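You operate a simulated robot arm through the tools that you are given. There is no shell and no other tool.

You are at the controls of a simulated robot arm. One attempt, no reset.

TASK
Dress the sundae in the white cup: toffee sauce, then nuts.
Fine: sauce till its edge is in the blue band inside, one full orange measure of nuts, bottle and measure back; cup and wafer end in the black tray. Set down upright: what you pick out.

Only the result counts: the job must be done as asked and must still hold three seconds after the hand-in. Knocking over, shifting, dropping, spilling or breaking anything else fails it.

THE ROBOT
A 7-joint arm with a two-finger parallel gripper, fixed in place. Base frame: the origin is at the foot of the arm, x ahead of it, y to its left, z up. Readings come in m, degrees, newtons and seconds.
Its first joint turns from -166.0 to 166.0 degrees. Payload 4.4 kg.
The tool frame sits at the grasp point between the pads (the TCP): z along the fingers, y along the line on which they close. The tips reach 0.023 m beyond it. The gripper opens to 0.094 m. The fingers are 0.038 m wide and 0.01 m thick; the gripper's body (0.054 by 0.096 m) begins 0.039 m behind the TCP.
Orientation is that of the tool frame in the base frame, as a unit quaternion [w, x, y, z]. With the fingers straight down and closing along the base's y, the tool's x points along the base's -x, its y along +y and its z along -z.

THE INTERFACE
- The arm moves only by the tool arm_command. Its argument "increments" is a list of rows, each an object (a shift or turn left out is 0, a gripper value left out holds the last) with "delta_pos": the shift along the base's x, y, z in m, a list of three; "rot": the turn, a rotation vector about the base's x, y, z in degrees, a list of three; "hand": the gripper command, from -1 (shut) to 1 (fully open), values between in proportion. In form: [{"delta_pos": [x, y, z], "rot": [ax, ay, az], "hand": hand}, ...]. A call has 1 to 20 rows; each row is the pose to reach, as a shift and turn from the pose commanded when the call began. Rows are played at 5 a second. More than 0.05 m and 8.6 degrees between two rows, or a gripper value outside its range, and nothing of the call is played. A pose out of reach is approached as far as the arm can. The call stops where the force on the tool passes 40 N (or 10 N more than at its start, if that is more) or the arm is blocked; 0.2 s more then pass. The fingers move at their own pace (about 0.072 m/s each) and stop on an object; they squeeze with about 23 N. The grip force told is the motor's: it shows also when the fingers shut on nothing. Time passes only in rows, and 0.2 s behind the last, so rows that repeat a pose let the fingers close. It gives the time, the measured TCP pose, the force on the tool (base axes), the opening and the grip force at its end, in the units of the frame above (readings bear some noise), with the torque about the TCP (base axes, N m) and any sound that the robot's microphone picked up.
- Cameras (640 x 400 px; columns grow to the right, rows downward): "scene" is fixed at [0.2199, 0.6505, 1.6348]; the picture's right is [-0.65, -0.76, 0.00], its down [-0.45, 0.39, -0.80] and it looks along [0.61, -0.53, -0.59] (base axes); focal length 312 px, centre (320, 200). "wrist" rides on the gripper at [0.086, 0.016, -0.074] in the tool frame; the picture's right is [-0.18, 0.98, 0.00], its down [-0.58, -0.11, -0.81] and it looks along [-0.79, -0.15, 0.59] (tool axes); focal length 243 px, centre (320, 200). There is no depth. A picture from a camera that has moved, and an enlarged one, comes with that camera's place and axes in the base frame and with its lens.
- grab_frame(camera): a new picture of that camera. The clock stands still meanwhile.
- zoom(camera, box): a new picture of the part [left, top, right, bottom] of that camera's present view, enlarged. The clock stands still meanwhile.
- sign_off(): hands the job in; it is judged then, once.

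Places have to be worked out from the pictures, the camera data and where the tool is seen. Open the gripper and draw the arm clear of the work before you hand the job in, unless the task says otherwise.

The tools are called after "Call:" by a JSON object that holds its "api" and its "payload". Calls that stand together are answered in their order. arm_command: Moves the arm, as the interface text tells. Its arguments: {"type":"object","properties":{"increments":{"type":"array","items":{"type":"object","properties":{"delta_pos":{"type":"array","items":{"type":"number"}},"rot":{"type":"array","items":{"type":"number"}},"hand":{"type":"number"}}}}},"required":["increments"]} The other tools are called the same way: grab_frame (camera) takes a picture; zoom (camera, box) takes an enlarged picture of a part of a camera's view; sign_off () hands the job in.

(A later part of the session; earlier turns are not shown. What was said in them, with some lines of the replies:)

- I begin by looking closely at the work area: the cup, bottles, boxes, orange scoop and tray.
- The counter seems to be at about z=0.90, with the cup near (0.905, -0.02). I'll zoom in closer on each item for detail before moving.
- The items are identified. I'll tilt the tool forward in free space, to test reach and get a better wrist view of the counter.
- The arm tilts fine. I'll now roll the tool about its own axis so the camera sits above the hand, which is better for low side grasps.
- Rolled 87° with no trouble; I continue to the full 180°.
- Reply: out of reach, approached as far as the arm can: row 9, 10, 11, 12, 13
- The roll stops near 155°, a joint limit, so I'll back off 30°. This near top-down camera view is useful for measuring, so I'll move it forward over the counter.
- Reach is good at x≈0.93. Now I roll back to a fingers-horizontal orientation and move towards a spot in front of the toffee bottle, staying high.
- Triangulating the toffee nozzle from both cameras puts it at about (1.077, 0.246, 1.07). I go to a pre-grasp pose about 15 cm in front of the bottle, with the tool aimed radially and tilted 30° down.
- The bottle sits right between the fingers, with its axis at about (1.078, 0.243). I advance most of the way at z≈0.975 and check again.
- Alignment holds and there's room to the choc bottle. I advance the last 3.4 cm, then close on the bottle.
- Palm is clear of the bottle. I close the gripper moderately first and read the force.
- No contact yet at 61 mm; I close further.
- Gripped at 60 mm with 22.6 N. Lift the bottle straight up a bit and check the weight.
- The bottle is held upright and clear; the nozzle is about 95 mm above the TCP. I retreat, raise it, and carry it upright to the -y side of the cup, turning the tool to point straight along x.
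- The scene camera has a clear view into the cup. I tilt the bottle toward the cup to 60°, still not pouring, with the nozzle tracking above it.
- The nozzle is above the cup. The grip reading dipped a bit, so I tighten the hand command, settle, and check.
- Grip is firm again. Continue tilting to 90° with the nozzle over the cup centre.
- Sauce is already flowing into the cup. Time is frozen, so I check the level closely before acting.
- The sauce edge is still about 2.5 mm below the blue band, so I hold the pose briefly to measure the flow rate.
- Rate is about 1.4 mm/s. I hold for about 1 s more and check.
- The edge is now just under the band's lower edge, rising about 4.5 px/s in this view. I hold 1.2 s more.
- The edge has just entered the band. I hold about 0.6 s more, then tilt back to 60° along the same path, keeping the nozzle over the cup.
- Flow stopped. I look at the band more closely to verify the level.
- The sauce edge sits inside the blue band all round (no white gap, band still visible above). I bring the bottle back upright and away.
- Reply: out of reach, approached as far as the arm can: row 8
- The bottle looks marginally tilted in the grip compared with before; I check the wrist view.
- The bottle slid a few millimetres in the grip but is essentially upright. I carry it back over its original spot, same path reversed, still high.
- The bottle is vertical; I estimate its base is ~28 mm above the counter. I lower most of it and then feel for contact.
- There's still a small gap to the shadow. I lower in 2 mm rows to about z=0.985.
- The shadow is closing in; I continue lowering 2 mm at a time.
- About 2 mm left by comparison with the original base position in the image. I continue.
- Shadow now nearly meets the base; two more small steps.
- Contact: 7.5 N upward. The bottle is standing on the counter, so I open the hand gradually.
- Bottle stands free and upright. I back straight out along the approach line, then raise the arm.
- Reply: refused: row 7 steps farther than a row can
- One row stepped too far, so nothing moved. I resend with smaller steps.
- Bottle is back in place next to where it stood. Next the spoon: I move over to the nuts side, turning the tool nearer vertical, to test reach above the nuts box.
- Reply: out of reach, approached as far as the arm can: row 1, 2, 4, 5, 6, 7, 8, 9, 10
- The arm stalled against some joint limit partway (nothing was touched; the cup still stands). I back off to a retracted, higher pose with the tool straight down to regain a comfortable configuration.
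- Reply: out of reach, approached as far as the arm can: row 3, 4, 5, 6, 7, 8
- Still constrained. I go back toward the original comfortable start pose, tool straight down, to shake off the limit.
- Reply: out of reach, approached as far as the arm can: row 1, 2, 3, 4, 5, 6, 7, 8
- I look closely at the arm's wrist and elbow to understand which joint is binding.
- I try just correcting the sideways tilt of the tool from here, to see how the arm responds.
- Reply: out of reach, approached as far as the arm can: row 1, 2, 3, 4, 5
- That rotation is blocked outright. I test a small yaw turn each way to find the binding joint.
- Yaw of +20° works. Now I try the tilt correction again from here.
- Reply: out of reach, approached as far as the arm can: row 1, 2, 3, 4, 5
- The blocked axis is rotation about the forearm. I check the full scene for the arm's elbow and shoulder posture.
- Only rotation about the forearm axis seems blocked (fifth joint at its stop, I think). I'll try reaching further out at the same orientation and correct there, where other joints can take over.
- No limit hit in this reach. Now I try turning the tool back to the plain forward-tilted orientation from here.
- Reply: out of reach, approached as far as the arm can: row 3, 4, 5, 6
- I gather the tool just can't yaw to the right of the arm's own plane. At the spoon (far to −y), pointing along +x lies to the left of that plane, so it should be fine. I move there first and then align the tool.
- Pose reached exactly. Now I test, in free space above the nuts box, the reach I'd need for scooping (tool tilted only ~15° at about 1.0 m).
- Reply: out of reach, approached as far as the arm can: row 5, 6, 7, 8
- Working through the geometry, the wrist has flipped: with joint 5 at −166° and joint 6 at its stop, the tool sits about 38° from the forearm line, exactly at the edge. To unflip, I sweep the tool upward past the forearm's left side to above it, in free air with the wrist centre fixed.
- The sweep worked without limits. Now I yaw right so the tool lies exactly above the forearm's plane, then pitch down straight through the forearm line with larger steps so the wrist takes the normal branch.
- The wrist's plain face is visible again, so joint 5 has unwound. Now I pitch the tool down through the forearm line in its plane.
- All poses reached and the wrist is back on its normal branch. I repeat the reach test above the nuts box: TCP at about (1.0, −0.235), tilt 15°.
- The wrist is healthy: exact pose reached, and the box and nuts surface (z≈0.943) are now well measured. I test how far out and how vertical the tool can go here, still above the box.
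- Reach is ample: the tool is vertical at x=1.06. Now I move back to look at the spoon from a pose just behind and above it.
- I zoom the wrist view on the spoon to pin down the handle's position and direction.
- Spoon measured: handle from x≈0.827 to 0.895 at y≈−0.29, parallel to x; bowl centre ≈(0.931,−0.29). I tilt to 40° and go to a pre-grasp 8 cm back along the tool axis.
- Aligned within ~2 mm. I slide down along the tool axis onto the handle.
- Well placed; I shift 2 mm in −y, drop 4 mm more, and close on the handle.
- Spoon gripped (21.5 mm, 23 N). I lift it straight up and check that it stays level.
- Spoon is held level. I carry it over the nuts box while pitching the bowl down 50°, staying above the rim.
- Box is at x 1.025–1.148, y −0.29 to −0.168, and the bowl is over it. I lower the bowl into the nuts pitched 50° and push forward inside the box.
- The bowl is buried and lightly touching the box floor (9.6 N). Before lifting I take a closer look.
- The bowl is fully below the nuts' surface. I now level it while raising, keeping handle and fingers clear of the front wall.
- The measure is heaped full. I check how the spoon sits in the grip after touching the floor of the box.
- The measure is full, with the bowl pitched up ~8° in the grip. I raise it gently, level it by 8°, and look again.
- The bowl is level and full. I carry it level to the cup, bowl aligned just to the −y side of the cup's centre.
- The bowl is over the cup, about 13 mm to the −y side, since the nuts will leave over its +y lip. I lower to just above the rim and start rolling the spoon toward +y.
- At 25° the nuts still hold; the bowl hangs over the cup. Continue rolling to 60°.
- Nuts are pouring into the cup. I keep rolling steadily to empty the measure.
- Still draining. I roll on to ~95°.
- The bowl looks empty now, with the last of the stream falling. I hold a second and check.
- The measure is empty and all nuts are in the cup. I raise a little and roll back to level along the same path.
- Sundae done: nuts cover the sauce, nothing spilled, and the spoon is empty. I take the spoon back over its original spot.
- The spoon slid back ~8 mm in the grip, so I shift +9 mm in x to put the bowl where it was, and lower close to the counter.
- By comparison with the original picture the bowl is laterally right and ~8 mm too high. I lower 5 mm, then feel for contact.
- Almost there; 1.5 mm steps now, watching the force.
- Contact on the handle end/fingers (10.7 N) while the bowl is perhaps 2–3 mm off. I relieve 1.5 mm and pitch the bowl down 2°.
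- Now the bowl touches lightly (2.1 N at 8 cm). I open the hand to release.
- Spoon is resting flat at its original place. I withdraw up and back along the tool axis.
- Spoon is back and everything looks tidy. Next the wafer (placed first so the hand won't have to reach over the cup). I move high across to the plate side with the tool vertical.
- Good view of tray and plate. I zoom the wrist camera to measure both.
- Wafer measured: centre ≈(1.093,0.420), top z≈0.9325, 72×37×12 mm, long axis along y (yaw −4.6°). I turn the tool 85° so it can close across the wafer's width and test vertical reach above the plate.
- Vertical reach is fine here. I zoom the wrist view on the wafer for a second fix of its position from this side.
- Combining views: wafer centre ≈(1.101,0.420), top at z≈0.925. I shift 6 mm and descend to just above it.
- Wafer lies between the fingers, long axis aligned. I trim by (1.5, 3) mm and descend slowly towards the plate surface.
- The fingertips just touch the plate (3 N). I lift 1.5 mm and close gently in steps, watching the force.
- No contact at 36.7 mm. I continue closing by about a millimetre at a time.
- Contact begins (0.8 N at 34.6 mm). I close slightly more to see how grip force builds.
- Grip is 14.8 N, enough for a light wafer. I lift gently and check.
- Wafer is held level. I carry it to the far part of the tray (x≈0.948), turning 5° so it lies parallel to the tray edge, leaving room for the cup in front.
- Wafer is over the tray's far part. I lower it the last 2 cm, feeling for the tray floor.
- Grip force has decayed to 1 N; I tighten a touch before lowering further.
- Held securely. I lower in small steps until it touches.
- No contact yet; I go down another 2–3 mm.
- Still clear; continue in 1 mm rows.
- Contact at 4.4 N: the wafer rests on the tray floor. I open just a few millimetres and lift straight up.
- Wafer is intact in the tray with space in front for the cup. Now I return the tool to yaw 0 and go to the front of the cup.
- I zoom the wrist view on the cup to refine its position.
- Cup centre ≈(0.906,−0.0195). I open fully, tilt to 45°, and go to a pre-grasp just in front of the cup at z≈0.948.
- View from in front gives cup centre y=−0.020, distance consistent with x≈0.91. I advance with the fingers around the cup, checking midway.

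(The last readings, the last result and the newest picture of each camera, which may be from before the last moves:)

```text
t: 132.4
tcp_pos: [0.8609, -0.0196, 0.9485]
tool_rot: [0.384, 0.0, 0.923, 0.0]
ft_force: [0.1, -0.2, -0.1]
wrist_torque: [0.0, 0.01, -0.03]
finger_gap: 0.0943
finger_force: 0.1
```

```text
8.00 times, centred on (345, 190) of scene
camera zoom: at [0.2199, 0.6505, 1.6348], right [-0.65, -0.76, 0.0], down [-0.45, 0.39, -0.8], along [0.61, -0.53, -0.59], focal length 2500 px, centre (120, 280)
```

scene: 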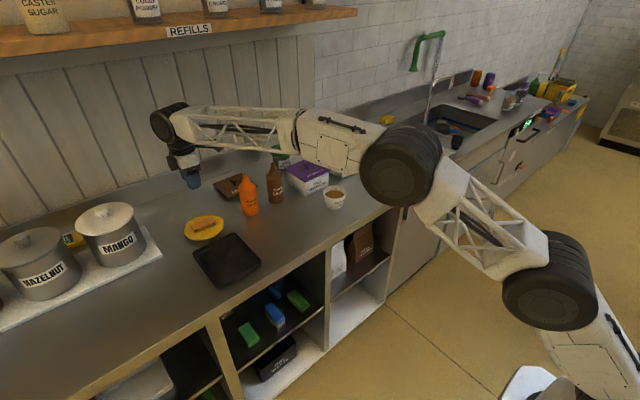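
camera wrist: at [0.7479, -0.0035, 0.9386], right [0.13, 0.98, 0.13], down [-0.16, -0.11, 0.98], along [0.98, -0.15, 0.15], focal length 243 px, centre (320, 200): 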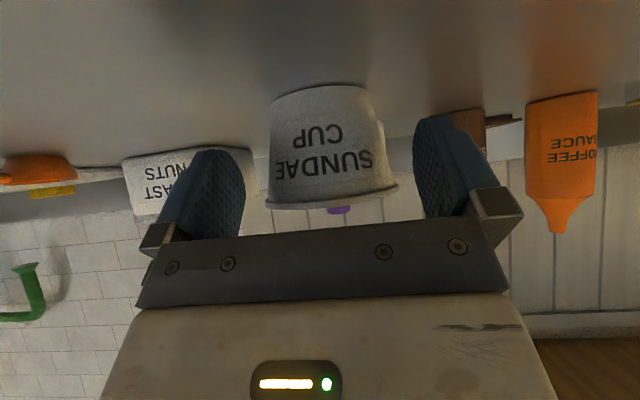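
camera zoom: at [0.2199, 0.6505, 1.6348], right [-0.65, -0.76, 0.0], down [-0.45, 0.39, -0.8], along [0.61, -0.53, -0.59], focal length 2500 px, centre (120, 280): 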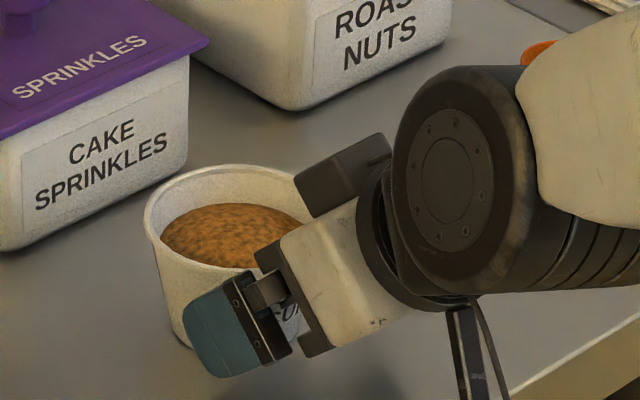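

Cup centre now reads (0.913,−0.021). I advance 4 cm more with a 1.5 mm correction in y, which leaves ~5 mm between palm and rim.

Call:
{"api": "arm_command", "payload": {"increments": [{"delta_pos": [0.012, -0.0015, 0]}, {"delta_pos": [0.024, -0.0015, 0]}, {"delta_pos": [0.034, -0.0015, 0]}, {"delta_pos": [0.04, -0.0015, 0]}, {"delta_pos": [0.04, -0.0015, 0]}]}}

Call:
{"api": "grab_frame", "payload": {"camera": "wrist"}}

Call:
{"api": "zoom", "payload": {"camera": "scene", "box": [310, 165, 380, 215]}}

```text
t: 133.6
tcp_pos: [0.9013, -0.0221, 0.9478]
tool_rot: [0.384, 0.0, 0.924, -0.001]
ft_force: [0.2, -0.1, 0.2]
wrist_torque: [0.02, 0.01, 0.01]
finger_gap: 0.094
finger_force: 0.1
```

```text
taken
camera wrist: at [0.7878, -0.0054, 0.9385], right [0.13, 0.98, 0.13], down [-0.16, -0.11, 0.98], along [0.98, -0.15, 0.15], focal length 243 px, centre (320, 200)
```

wrist: 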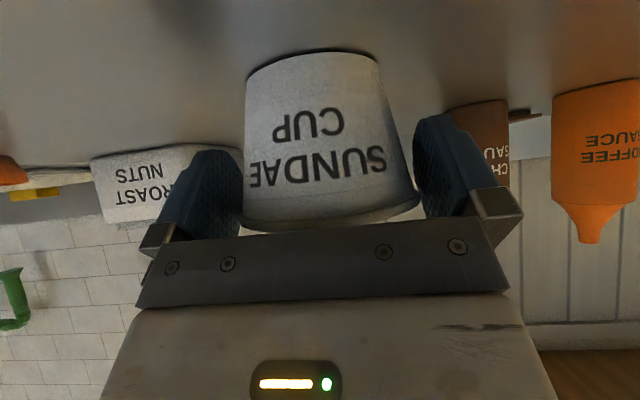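

```text
8.00 times, centred on (345, 190) of scene
camera zoom: at [0.2199, 0.6505, 1.6348], right [-0.65, -0.76, 0.0], down [-0.45, 0.39, -0.8], along [0.61, -0.53, -0.59], focal length 2500 px, centre (120, 280)
```

zoom: 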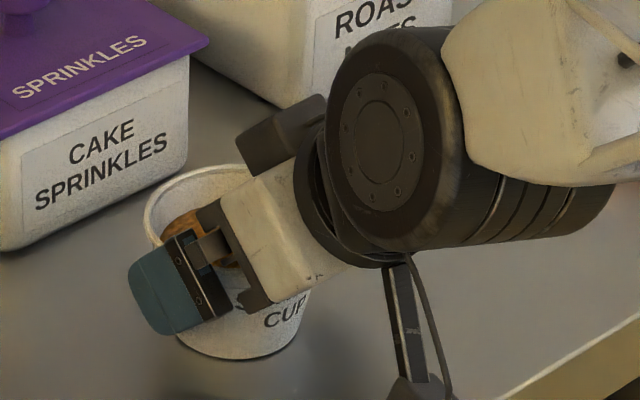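

No contact so far, and the rim is clear of the palm. I close in small steps.

Call:
{"api": "arm_command", "payload": {"increments": [{"hand": 0.9}, {"hand": 0.85}, {"hand": 0.82}]}}

Call:
{"api": "grab_frame", "payload": {"camera": "wrist"}}

```text
t: 134.4
tcp_pos: [0.9012, -0.0223, 0.9495]
tool_rot: [0.384, 0.0, 0.923, 0.0]
ft_force: [0.8, -0.5, 0.2]
wrist_torque: [-0.06, 0.0, -0.02]
finger_gap: 0.0888
finger_force: 23.2
```

```text
taken
camera wrist: at [0.7877, -0.0055, 0.9386], right [0.13, 0.98, 0.13], down [-0.16, -0.11, 0.98], along [0.98, -0.15, 0.15], focal length 243 px, centre (320, 200)
```

wrist: 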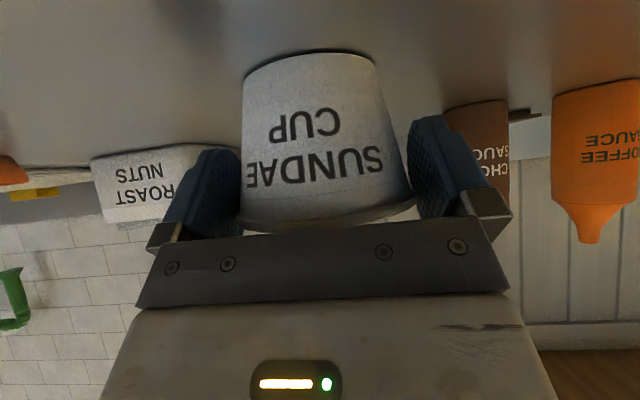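

Gripped on the rim at 88.8 mm. I lift slightly and slowly and check that the cup stays upright.

Call:
{"api": "arm_command", "payload": {"increments": [{"delta_pos": [0, 0, 0.003]}, {"delta_pos": [0, 0, 0.008]}, {"delta_pos": [0, 0, 0.015]}, {"delta_pos": [0, 0, 0.025]}, {"delta_pos": [0, 0, 0.025]}]}}

Call:
{"api": "grab_frame", "payload": {"camera": "wrist"}}

Call:
{"api": "zoom", "payload": {"camera": "scene", "box": [300, 155, 390, 215]}}

```text
t: 135.6
tcp_pos: [0.9005, -0.0216, 0.972]
tool_rot: [0.384, 0.0, 0.923, 0.0]
ft_force: [1.3, -0.3, -0.8]
wrist_torque: [0.01, 0.03, -0.05]
finger_gap: 0.0885
finger_force: 22.5
```

```text
taken
camera wrist: at [0.7876, -0.0056, 0.9635], right [0.13, 0.98, 0.13], down [-0.16, -0.11, 0.98], along [0.98, -0.15, 0.15], focal length 243 px, centre (320, 200)
```

wrist: 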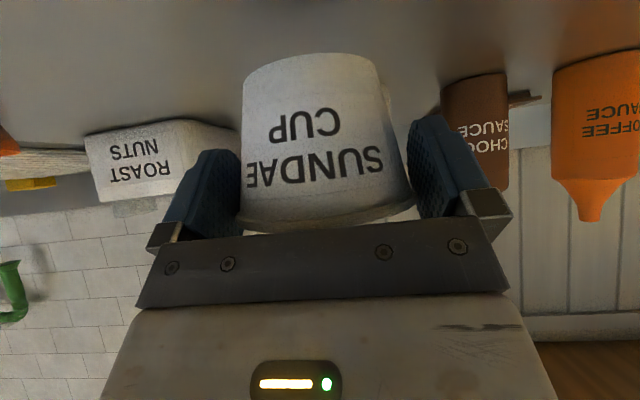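

```text
6.67 times, centred on (345, 185) of scene
camera zoom: at [0.2199, 0.6505, 1.6348], right [-0.65, -0.76, 0.0], down [-0.45, 0.39, -0.8], along [0.61, -0.53, -0.59], focal length 2083 px, centre (153, 300)
```

zoom: 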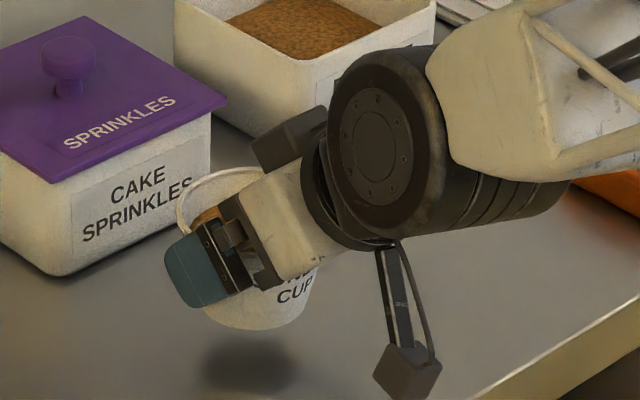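

The cup hangs upright and is clear of the counter. I firm up the grip command and move toward the tray in short calls, watching that the orientation stays exact.

Call:
{"api": "arm_command", "payload": {"increments": [{"delta_pos": [0, 0, 0.005], "hand": 0.6}, {"delta_pos": [0, 0.01, 0.015]}, {"delta_pos": [-0.002, 0.03, 0.025]}, {"delta_pos": [-0.004, 0.055, 0.03]}, {"delta_pos": [-0.006, 0.085, 0.03]}, {"delta_pos": [-0.008, 0.115, 0.03]}]}}

Call:
{"api": "grab_frame", "payload": {"camera": "scene"}}

Call:
{"api": "grab_frame", "payload": {"camera": "wrist"}}

```text
t: 137.0
tcp_pos: [0.8931, 0.0934, 1.0027]
tool_rot: [0.384, 0.0, 0.924, 0.0]
ft_force: [-0.3, -0.1, -1.2]
wrist_torque: [0.01, 0.0, -0.02]
finger_gap: 0.0886
finger_force: 22.8
```

```text
taken
```

scene: 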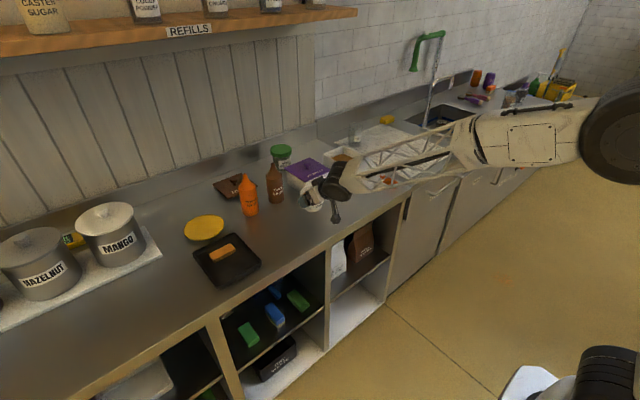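

```text
taken
camera wrist: at [0.7795, 0.1097, 0.9935], right [0.13, 0.98, 0.13], down [-0.16, -0.11, 0.98], along [0.98, -0.15, 0.15], focal length 243 px, centre (320, 200)
```

wrist: 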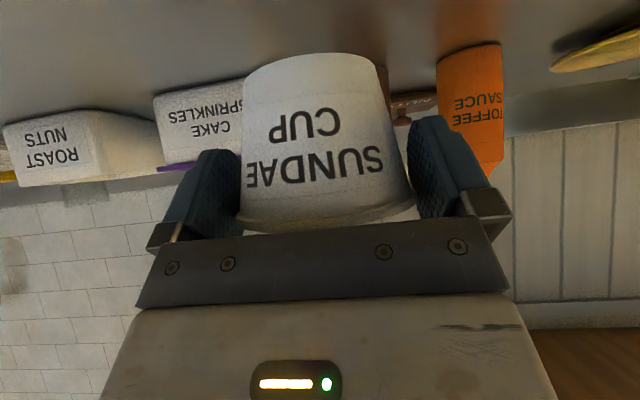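

Orientation exact, cup steady. Continue toward the tray.

Call:
{"api": "arm_command", "payload": {"increments": [{"delta_pos": [-0.001, 0.03, 0]}, {"delta_pos": [-0.002, 0.06, 0]}, {"delta_pos": [-0.004, 0.09, 0]}, {"delta_pos": [-0.006, 0.12, 0]}, {"delta_pos": [-0.008, 0.15, 0]}, {"delta_pos": [-0.01, 0.18, 0]}]}}

Call:
{"api": "grab_frame", "payload": {"camera": "wrist"}}

```text
t: 138.4
tcp_pos: [0.8818, 0.2744, 1.0055]
tool_rot: [0.384, -0.001, 0.923, 0.001]
ft_force: [0.4, -0.1, -1.2]
wrist_torque: [-0.01, -0.06, -0.03]
finger_gap: 0.0885
finger_force: 23.1
```

```text
taken
camera wrist: at [0.7695, 0.2903, 0.9949], right [0.13, 0.98, 0.13], down [-0.16, -0.11, 0.98], along [0.98, -0.15, 0.15], focal length 243 px, centre (320, 200)
```

wrist: 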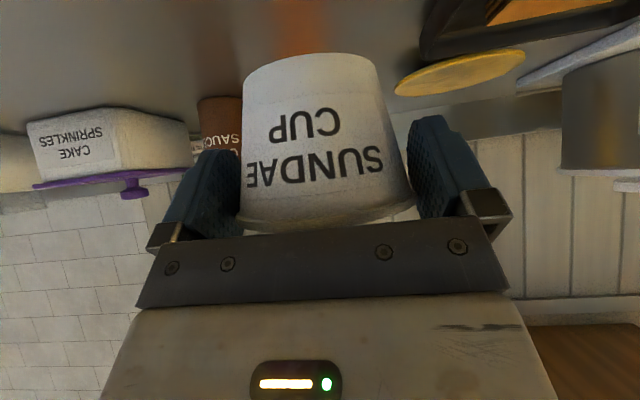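

Still exact. On to above the tray's near part, with the cup centre at about (0.880, 0.430).

Call:
{"api": "arm_command", "payload": {"increments": [{"delta_pos": [-0.003, 0.03, 0]}, {"delta_pos": [-0.006, 0.06, 0]}, {"delta_pos": [-0.009, 0.09, 0]}, {"delta_pos": [-0.012, 0.12, 0]}, {"delta_pos": [-0.0138, 0.145, 0]}, {"delta_pos": [-0.0138, 0.1566, 0]}, {"delta_pos": [-0.0138, 0.1566, 0]}]}}

Call:
{"api": "grab_frame", "payload": {"camera": "wrist"}}

Call:
{"api": "zoom", "payload": {"camera": "scene", "box": [180, 200, 300, 295]}}

```text
t: 140.0
tcp_pos: [0.8705, 0.4305, 1.0045]
tool_rot: [0.384, 0.001, 0.923, 0.0]
ft_force: [0.2, -0.4, -1.2]
wrist_torque: [-0.01, 0.02, 0.04]
finger_gap: 0.0885
finger_force: 22.8
```

```text
taken
camera wrist: at [0.7564, 0.4461, 0.9935], right [0.13, 0.98, 0.13], down [-0.16, -0.11, 0.98], along [0.98, -0.15, 0.15], focal length 243 px, centre (320, 200)
```

wrist: 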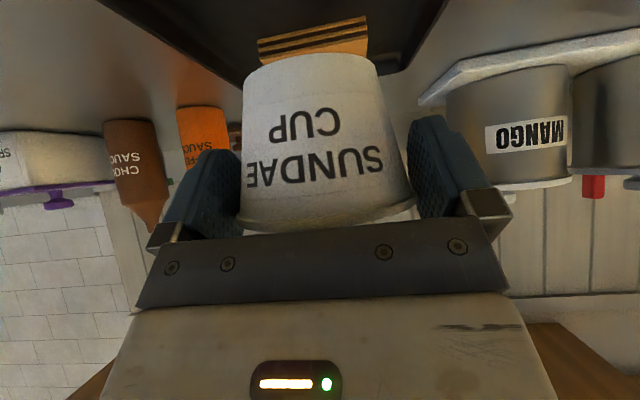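

```text
4.21 times, centred on (240, 248) of scene
camera zoom: at [0.2199, 0.6505, 1.6348], right [-0.65, -0.76, 0.0], down [-0.45, 0.39, -0.8], along [0.61, -0.53, -0.59], focal length 1316 px, centre (657, 0)
```

zoom: 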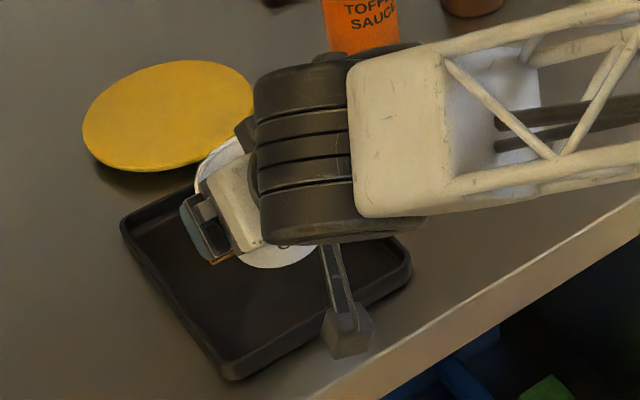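

The cup is over the near half of the tray with clearance to the wafer. I lower it smoothly toward the floor.

Call:
{"api": "arm_command", "payload": {"increments": [{"delta_pos": [0, 0, -0.008]}, {"delta_pos": [0, 0, -0.018]}, {"delta_pos": [0, 0, -0.028]}, {"delta_pos": [0, 0, -0.036]}, {"delta_pos": [0, 0, -0.042]}, {"delta_pos": [0, 0, -0.044]}]}}

Call:
{"api": "grab_frame", "payload": {"camera": "wrist"}}

Call:
{"api": "zoom", "payload": {"camera": "scene", "box": [180, 200, 300, 295]}}

```text
t: 141.4
tcp_pos: [0.8697, 0.4304, 0.9587]
tool_rot: [0.384, 0.0, 0.923, 0.0]
ft_force: [0.6, 0.0, -1.3]
wrist_torque: [0.0, 0.01, -0.02]
finger_gap: 0.0885
finger_force: 22.9
```

```text
taken
camera wrist: at [0.7559, 0.4464, 0.9495], right [0.13, 0.98, 0.13], down [-0.16, -0.11, 0.98], along [0.98, -0.15, 0.15], focal length 243 px, centre (320, 200)
```

wrist: 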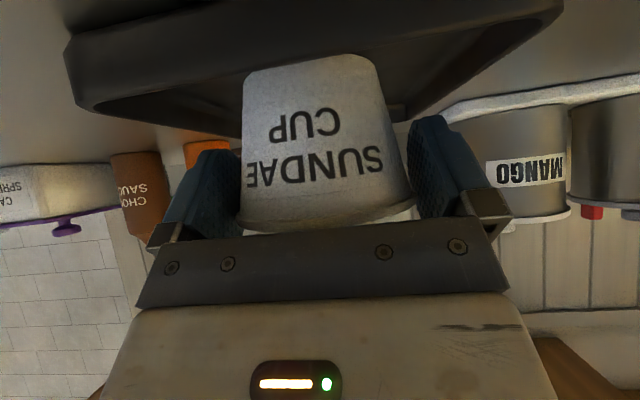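

```text
4.21 times, centred on (240, 248) of scene
camera zoom: at [0.2199, 0.6505, 1.6348], right [-0.65, -0.76, 0.0], down [-0.45, 0.39, -0.8], along [0.61, -0.53, -0.59], focal length 1316 px, centre (657, 0)
```

zoom: 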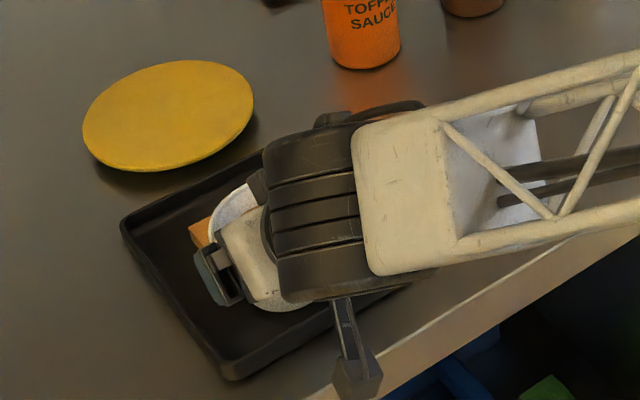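

The cup is inside the tray walls and hovering ~8 mm above the floor. I lower in small steps, watching the force.

Call:
{"api": "arm_command", "payload": {"increments": [{"delta_pos": [0, 0, -0.0015]}, {"delta_pos": [0, 0, -0.003]}, {"delta_pos": [0, 0, -0.0045]}]}}

```text
t: 142.2
tcp_pos: [0.8686, 0.4307, 0.9548]
tool_rot: [0.385, 0.0, 0.923, 0.0]
ft_force: [-0.2, -1.0, -1.7]
wrist_torque: [0.01, 0.03, -0.01]
finger_gap: 0.0885
finger_force: 23.0
```

No contact yet; two more millimetres.

Call:
{"api": "arm_command", "payload": {"increments": [{"delta_pos": [0, 0, -0.001]}, {"delta_pos": [0, 0, -0.002]}]}}

Call:
{"api": "grab_frame", "payload": {"camera": "wrist"}}

```text
t: 142.8
tcp_pos: [0.8678, 0.4298, 0.9534]
tool_rot: [0.384, 0.0, 0.923, 0.0]
ft_force: [0.4, -0.5, 2.0]
wrist_torque: [-0.04, -0.02, 0.0]
finger_gap: 0.0885
finger_force: 23.3
```

```text
taken
camera wrist: at [0.756, 0.446, 0.9436], right [0.13, 0.98, 0.13], down [-0.16, -0.11, 0.98], along [0.98, -0.15, 0.15], focal length 243 px, centre (320, 200)
```

wrist: 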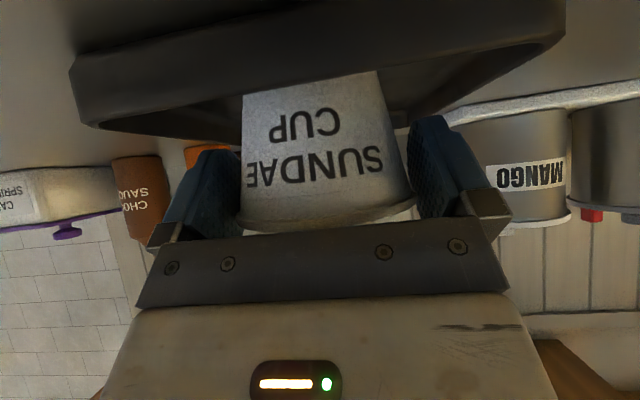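

Touching (2 N). I seat it another 0.7 mm and then open the fingers gradually.

Call:
{"api": "arm_command", "payload": {"increments": [{"delta_pos": [0, 0, -0.0007]}, {"delta_pos": [0, 0, -0.0007]}]}}

Call:
{"api": "arm_command", "payload": {"increments": [{"hand": 0.86}, {"hand": 0.9}, {"hand": 0.95}, {"hand": 1.0}, {"hand": 1.0}]}}

Call:
{"api": "grab_frame", "payload": {"camera": "wrist"}}

Call:
{"api": "zoom", "payload": {"camera": "scene", "box": [180, 200, 300, 295]}}

```text
t: 143.4
tcp_pos: [0.8699, 0.43, 0.9539]
tool_rot: [0.384, 0.0, 0.923, 0.0]
ft_force: [0.7, -1.8, 8.7]
wrist_torque: [-0.12, -0.1, 0.0]
finger_gap: 0.0881
finger_force: 22.9
```

```text
t: 144.6
tcp_pos: [0.8688, 0.4302, 0.953]
tool_rot: [0.384, 0.0, 0.923, 0.0]
ft_force: [-0.1, 0.3, 0.1]
wrist_torque: [-0.01, 0.01, 0.02]
finger_gap: 0.0941
finger_force: 0.1
```

```text
taken
camera wrist: at [0.7558, 0.446, 0.9426], right [0.13, 0.98, 0.13], down [-0.16, -0.11, 0.98], along [0.98, -0.15, 0.15], focal length 243 px, centre (320, 200)
```

wrist: 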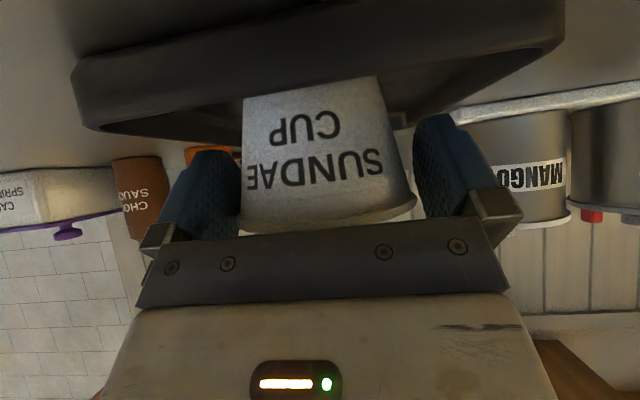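

```text
4.21 times, centred on (240, 248) of scene
camera zoom: at [0.2199, 0.6505, 1.6348], right [-0.65, -0.76, 0.0], down [-0.45, 0.39, -0.8], along [0.61, -0.53, -0.59], focal length 1316 px, centre (657, 0)
```

zoom: 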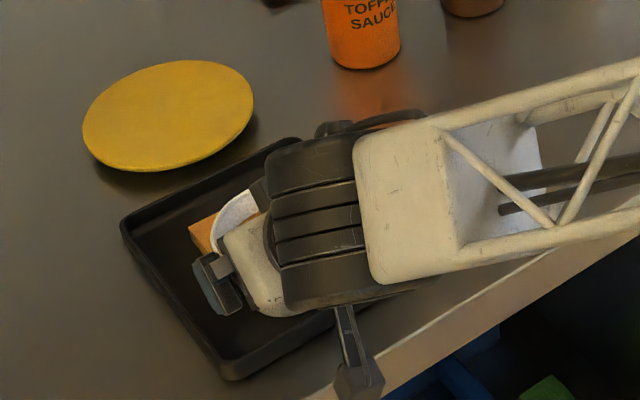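

Released; cup is centred between the open fingers. I back straight out along −x slowly.

Call:
{"api": "arm_command", "payload": {"increments": [{"delta_pos": [-0.008, 0, 0]}, {"delta_pos": [-0.018, 0, 0]}, {"delta_pos": [-0.032, 0, 0]}, {"delta_pos": [-0.05, 0, 0.0]}, {"delta_pos": [-0.075, 0, 0.01]}, {"delta_pos": [-0.1, 0, 0.03]}, {"delta_pos": [-0.11, 0, 0.07]}, {"delta_pos": [-0.12, 0, 0.11]}, {"delta_pos": [-0.13, 0, 0.15]}, {"delta_pos": [-0.14, 0, 0.19]}, {"delta_pos": [-0.14, 0, 0.19]}]}}

Call:
{"api": "grab_frame", "payload": {"camera": "scene"}}

Call:
{"api": "zoom", "payload": {"camera": "scene", "box": [180, 200, 300, 295]}}

Call:
{"api": "grab_frame", "payload": {"camera": "wrist"}}

```text
t: 147.0
tcp_pos: [0.7289, 0.4288, 1.1415]
tool_rot: [0.384, 0.0, 0.923, 0.0]
ft_force: [-0.1, 0.1, 0.4]
wrist_torque: [0.02, 0.01, 0.02]
finger_gap: 0.0943
finger_force: 0.0
```

```text
taken
```

scene: 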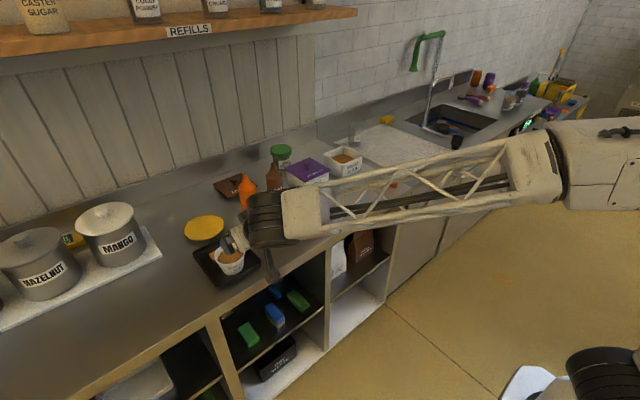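

```text
4.21 times, centred on (240, 248) of scene
camera zoom: at [0.2199, 0.6505, 1.6348], right [-0.65, -0.76, 0.0], down [-0.45, 0.39, -0.8], along [0.61, -0.53, -0.59], focal length 1316 px, centre (657, 0)
```

zoom: 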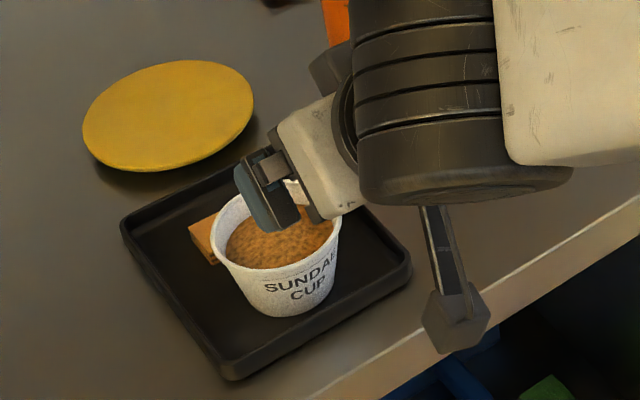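

```text
taken
camera wrist: at [0.6159, 0.446, 1.1323], right [0.13, 0.98, 0.13], down [-0.16, -0.11, 0.98], along [0.98, -0.15, 0.15], focal length 243 px, centre (320, 200)
```

wrist: 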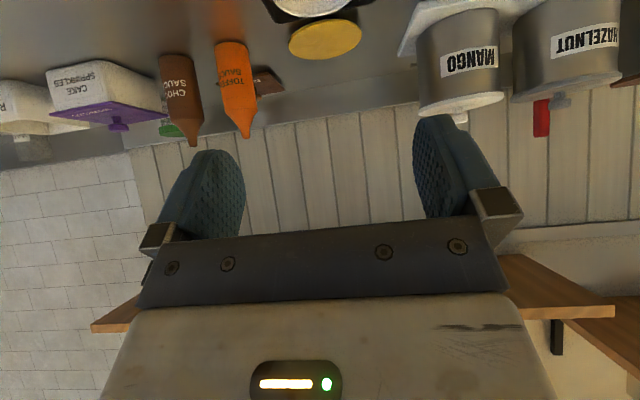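

Cup stands upright in the tray beside the wafer. I raise and retract the arm to its start region for a clear final inspection.

Call:
{"api": "arm_command", "payload": {"increments": [{"delta_pos": [-0.005, 0, 0.035], "rot": [0, 4, 0]}, {"delta_pos": [-0.01, -0.01, 0.075], "rot": [0, 9, 0]}, {"delta_pos": [-0.02, -0.03, 0.11], "rot": [0, 14, 0]}, {"delta_pos": [-0.035, -0.065, 0.135], "rot": [0, 20, 0]}, {"delta_pos": [-0.05, -0.1, 0.15], "rot": [0, 26, 0]}, {"delta_pos": [-0.065, -0.14, 0.16], "rot": [0, 32, 0]}, {"delta_pos": [-0.08, -0.18, 0.165], "rot": [0, 38, 0]}, {"delta_pos": [-0.09, -0.22, 0.17], "rot": [0, 45, 0]}, {"delta_pos": [-0.095, -0.26, 0.17], "rot": [0, 45, 0]}, {"delta_pos": [-0.1, -0.3, 0.17], "rot": [0, 45, 0]}, {"delta_pos": [-0.1, -0.32, 0.17], "rot": [0, 45, 0]}, {"delta_pos": [-0.1, -0.32, 0.17], "rot": [0, 45, 0]}]}}

Call:
{"api": "grab_frame", "payload": {"camera": "scene"}}

Call:
{"api": "zoom", "payload": {"camera": "scene", "box": [170, 190, 290, 290]}}

Call:
{"api": "zoom", "payload": {"camera": "scene", "box": [200, 130, 420, 240]}}

```text
t: 149.6
tcp_pos: [0.629, 0.1096, 1.312]
tool_rot: [0.002, 0.0, 1.0, 0.0]
ft_force: [-1.0, 0.8, 0.2]
wrist_torque: [-0.03, 0.0, -0.03]
finger_gap: 0.094
finger_force: 0.0
```

```text
taken
```

scene: 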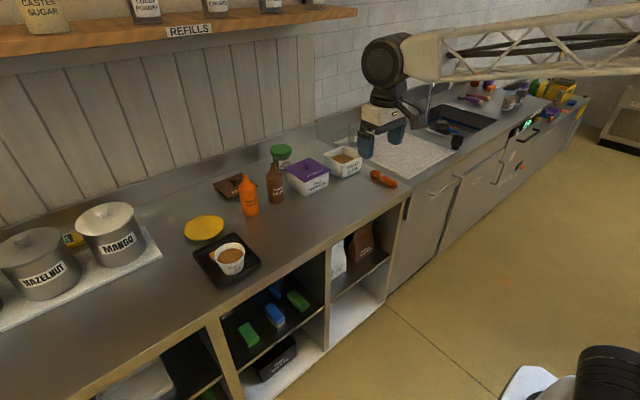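

```text
4.00 times, centred on (230, 240) of scene
camera zoom: at [0.2199, 0.6505, 1.6348], right [-0.65, -0.76, 0.0], down [-0.45, 0.39, -0.8], along [0.61, -0.53, -0.59], focal length 1250 px, centre (680, 40)
```

zoom: 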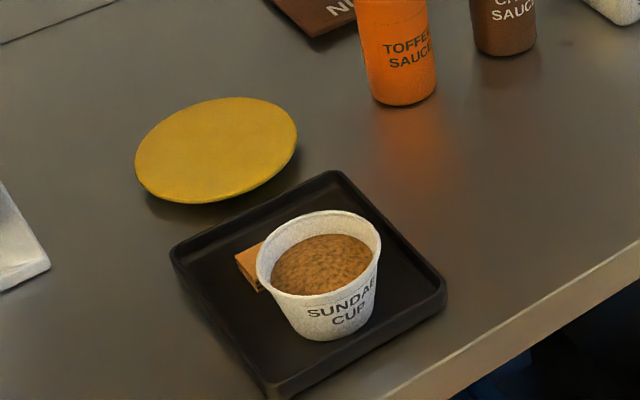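

```text
2.91 times, centred on (310, 185) of scene
camera zoom: at [0.2199, 0.6505, 1.6348], right [-0.65, -0.76, 0.0], down [-0.45, 0.39, -0.8], along [0.61, -0.53, -0.59], focal length 909 px, centre (349, 244)
```

zoom: 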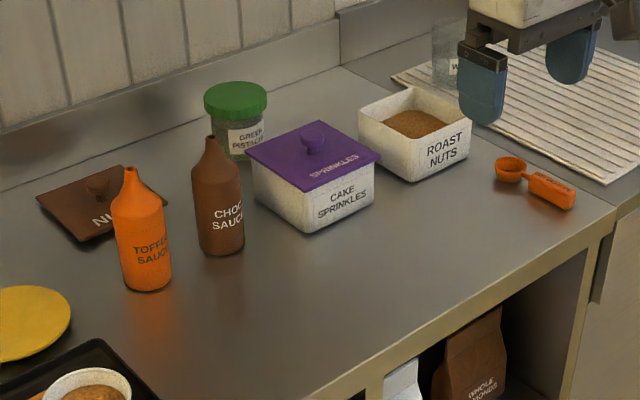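

I take one last close look at the cup, wafer and spoon before handing in.

Call:
{"api": "zoom", "payload": {"camera": "scene", "box": [195, 225, 265, 285]}}

Call:
{"api": "zoom", "payload": {"camera": "scene", "box": [350, 150, 420, 200]}}

Call:
{"api": "grab_frame", "payload": {"camera": "wrist"}}

```text
6.67 times, centred on (230, 255) of scene
camera zoom: at [0.2199, 0.6505, 1.6348], right [-0.65, -0.76, 0.0], down [-0.45, 0.39, -0.8], along [0.61, -0.53, -0.59], focal length 2083 px, centre (920, -167)
```

zoom: 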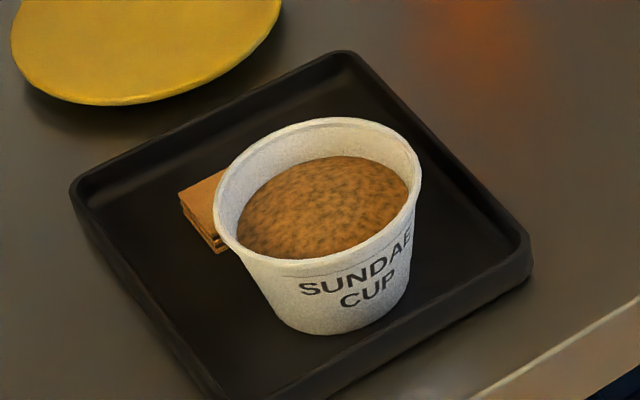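

```text
8.00 times, centred on (385, 175) of scene
camera zoom: at [0.2199, 0.6505, 1.6348], right [-0.65, -0.76, 0.0], down [-0.45, 0.39, -0.8], along [0.61, -0.53, -0.59], focal length 2500 px, centre (-200, 400)
```

zoom: 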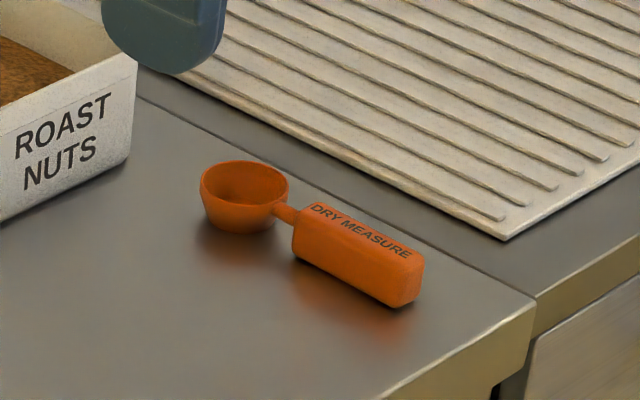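

```text
taken
camera wrist: at [0.5431, 0.1254, 1.3851], right [0.18, 0.98, 0.0], down [0.58, -0.11, 0.81], along [0.79, -0.15, -0.59], focal length 243 px, centre (320, 200)
```

wrist: 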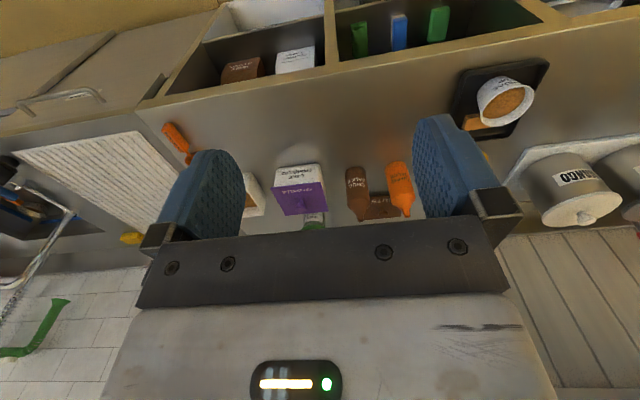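

Cup and wafer are in the black tray, both upright and intact. The toffee bottle and orange measure are back in place, nothing else has moved, the gripper is open and the arm is clear. I hand the job in.

Call:
{"api": "sign_off", "payload": {}}

```text
The job is handed in.
```

The sundae is finished and handed in; no result came back, so what follows is what I could see in the pictures.

- **Sauce:** I poured toffee sauce until its edge sat inside the blue band all the way round, about a third of the way up. It is now covered by the nuts.
- **Nuts:** I scooped one full orange measure from the roast nuts box. The measure was empty after I tipped it into the cup, and I saw nothing spilled.
- **Bottle and measure:** Both are back at their original spots. The bottle is standing upright, and the measure is lying flat as it was.
- **Tray:** The cup stands upright in the near half of the black tray. The wafer lies flat and intact behind it.

Nothing else looked moved in the last pictures. The gripper was open and the arm was back near its start position when I handed in.
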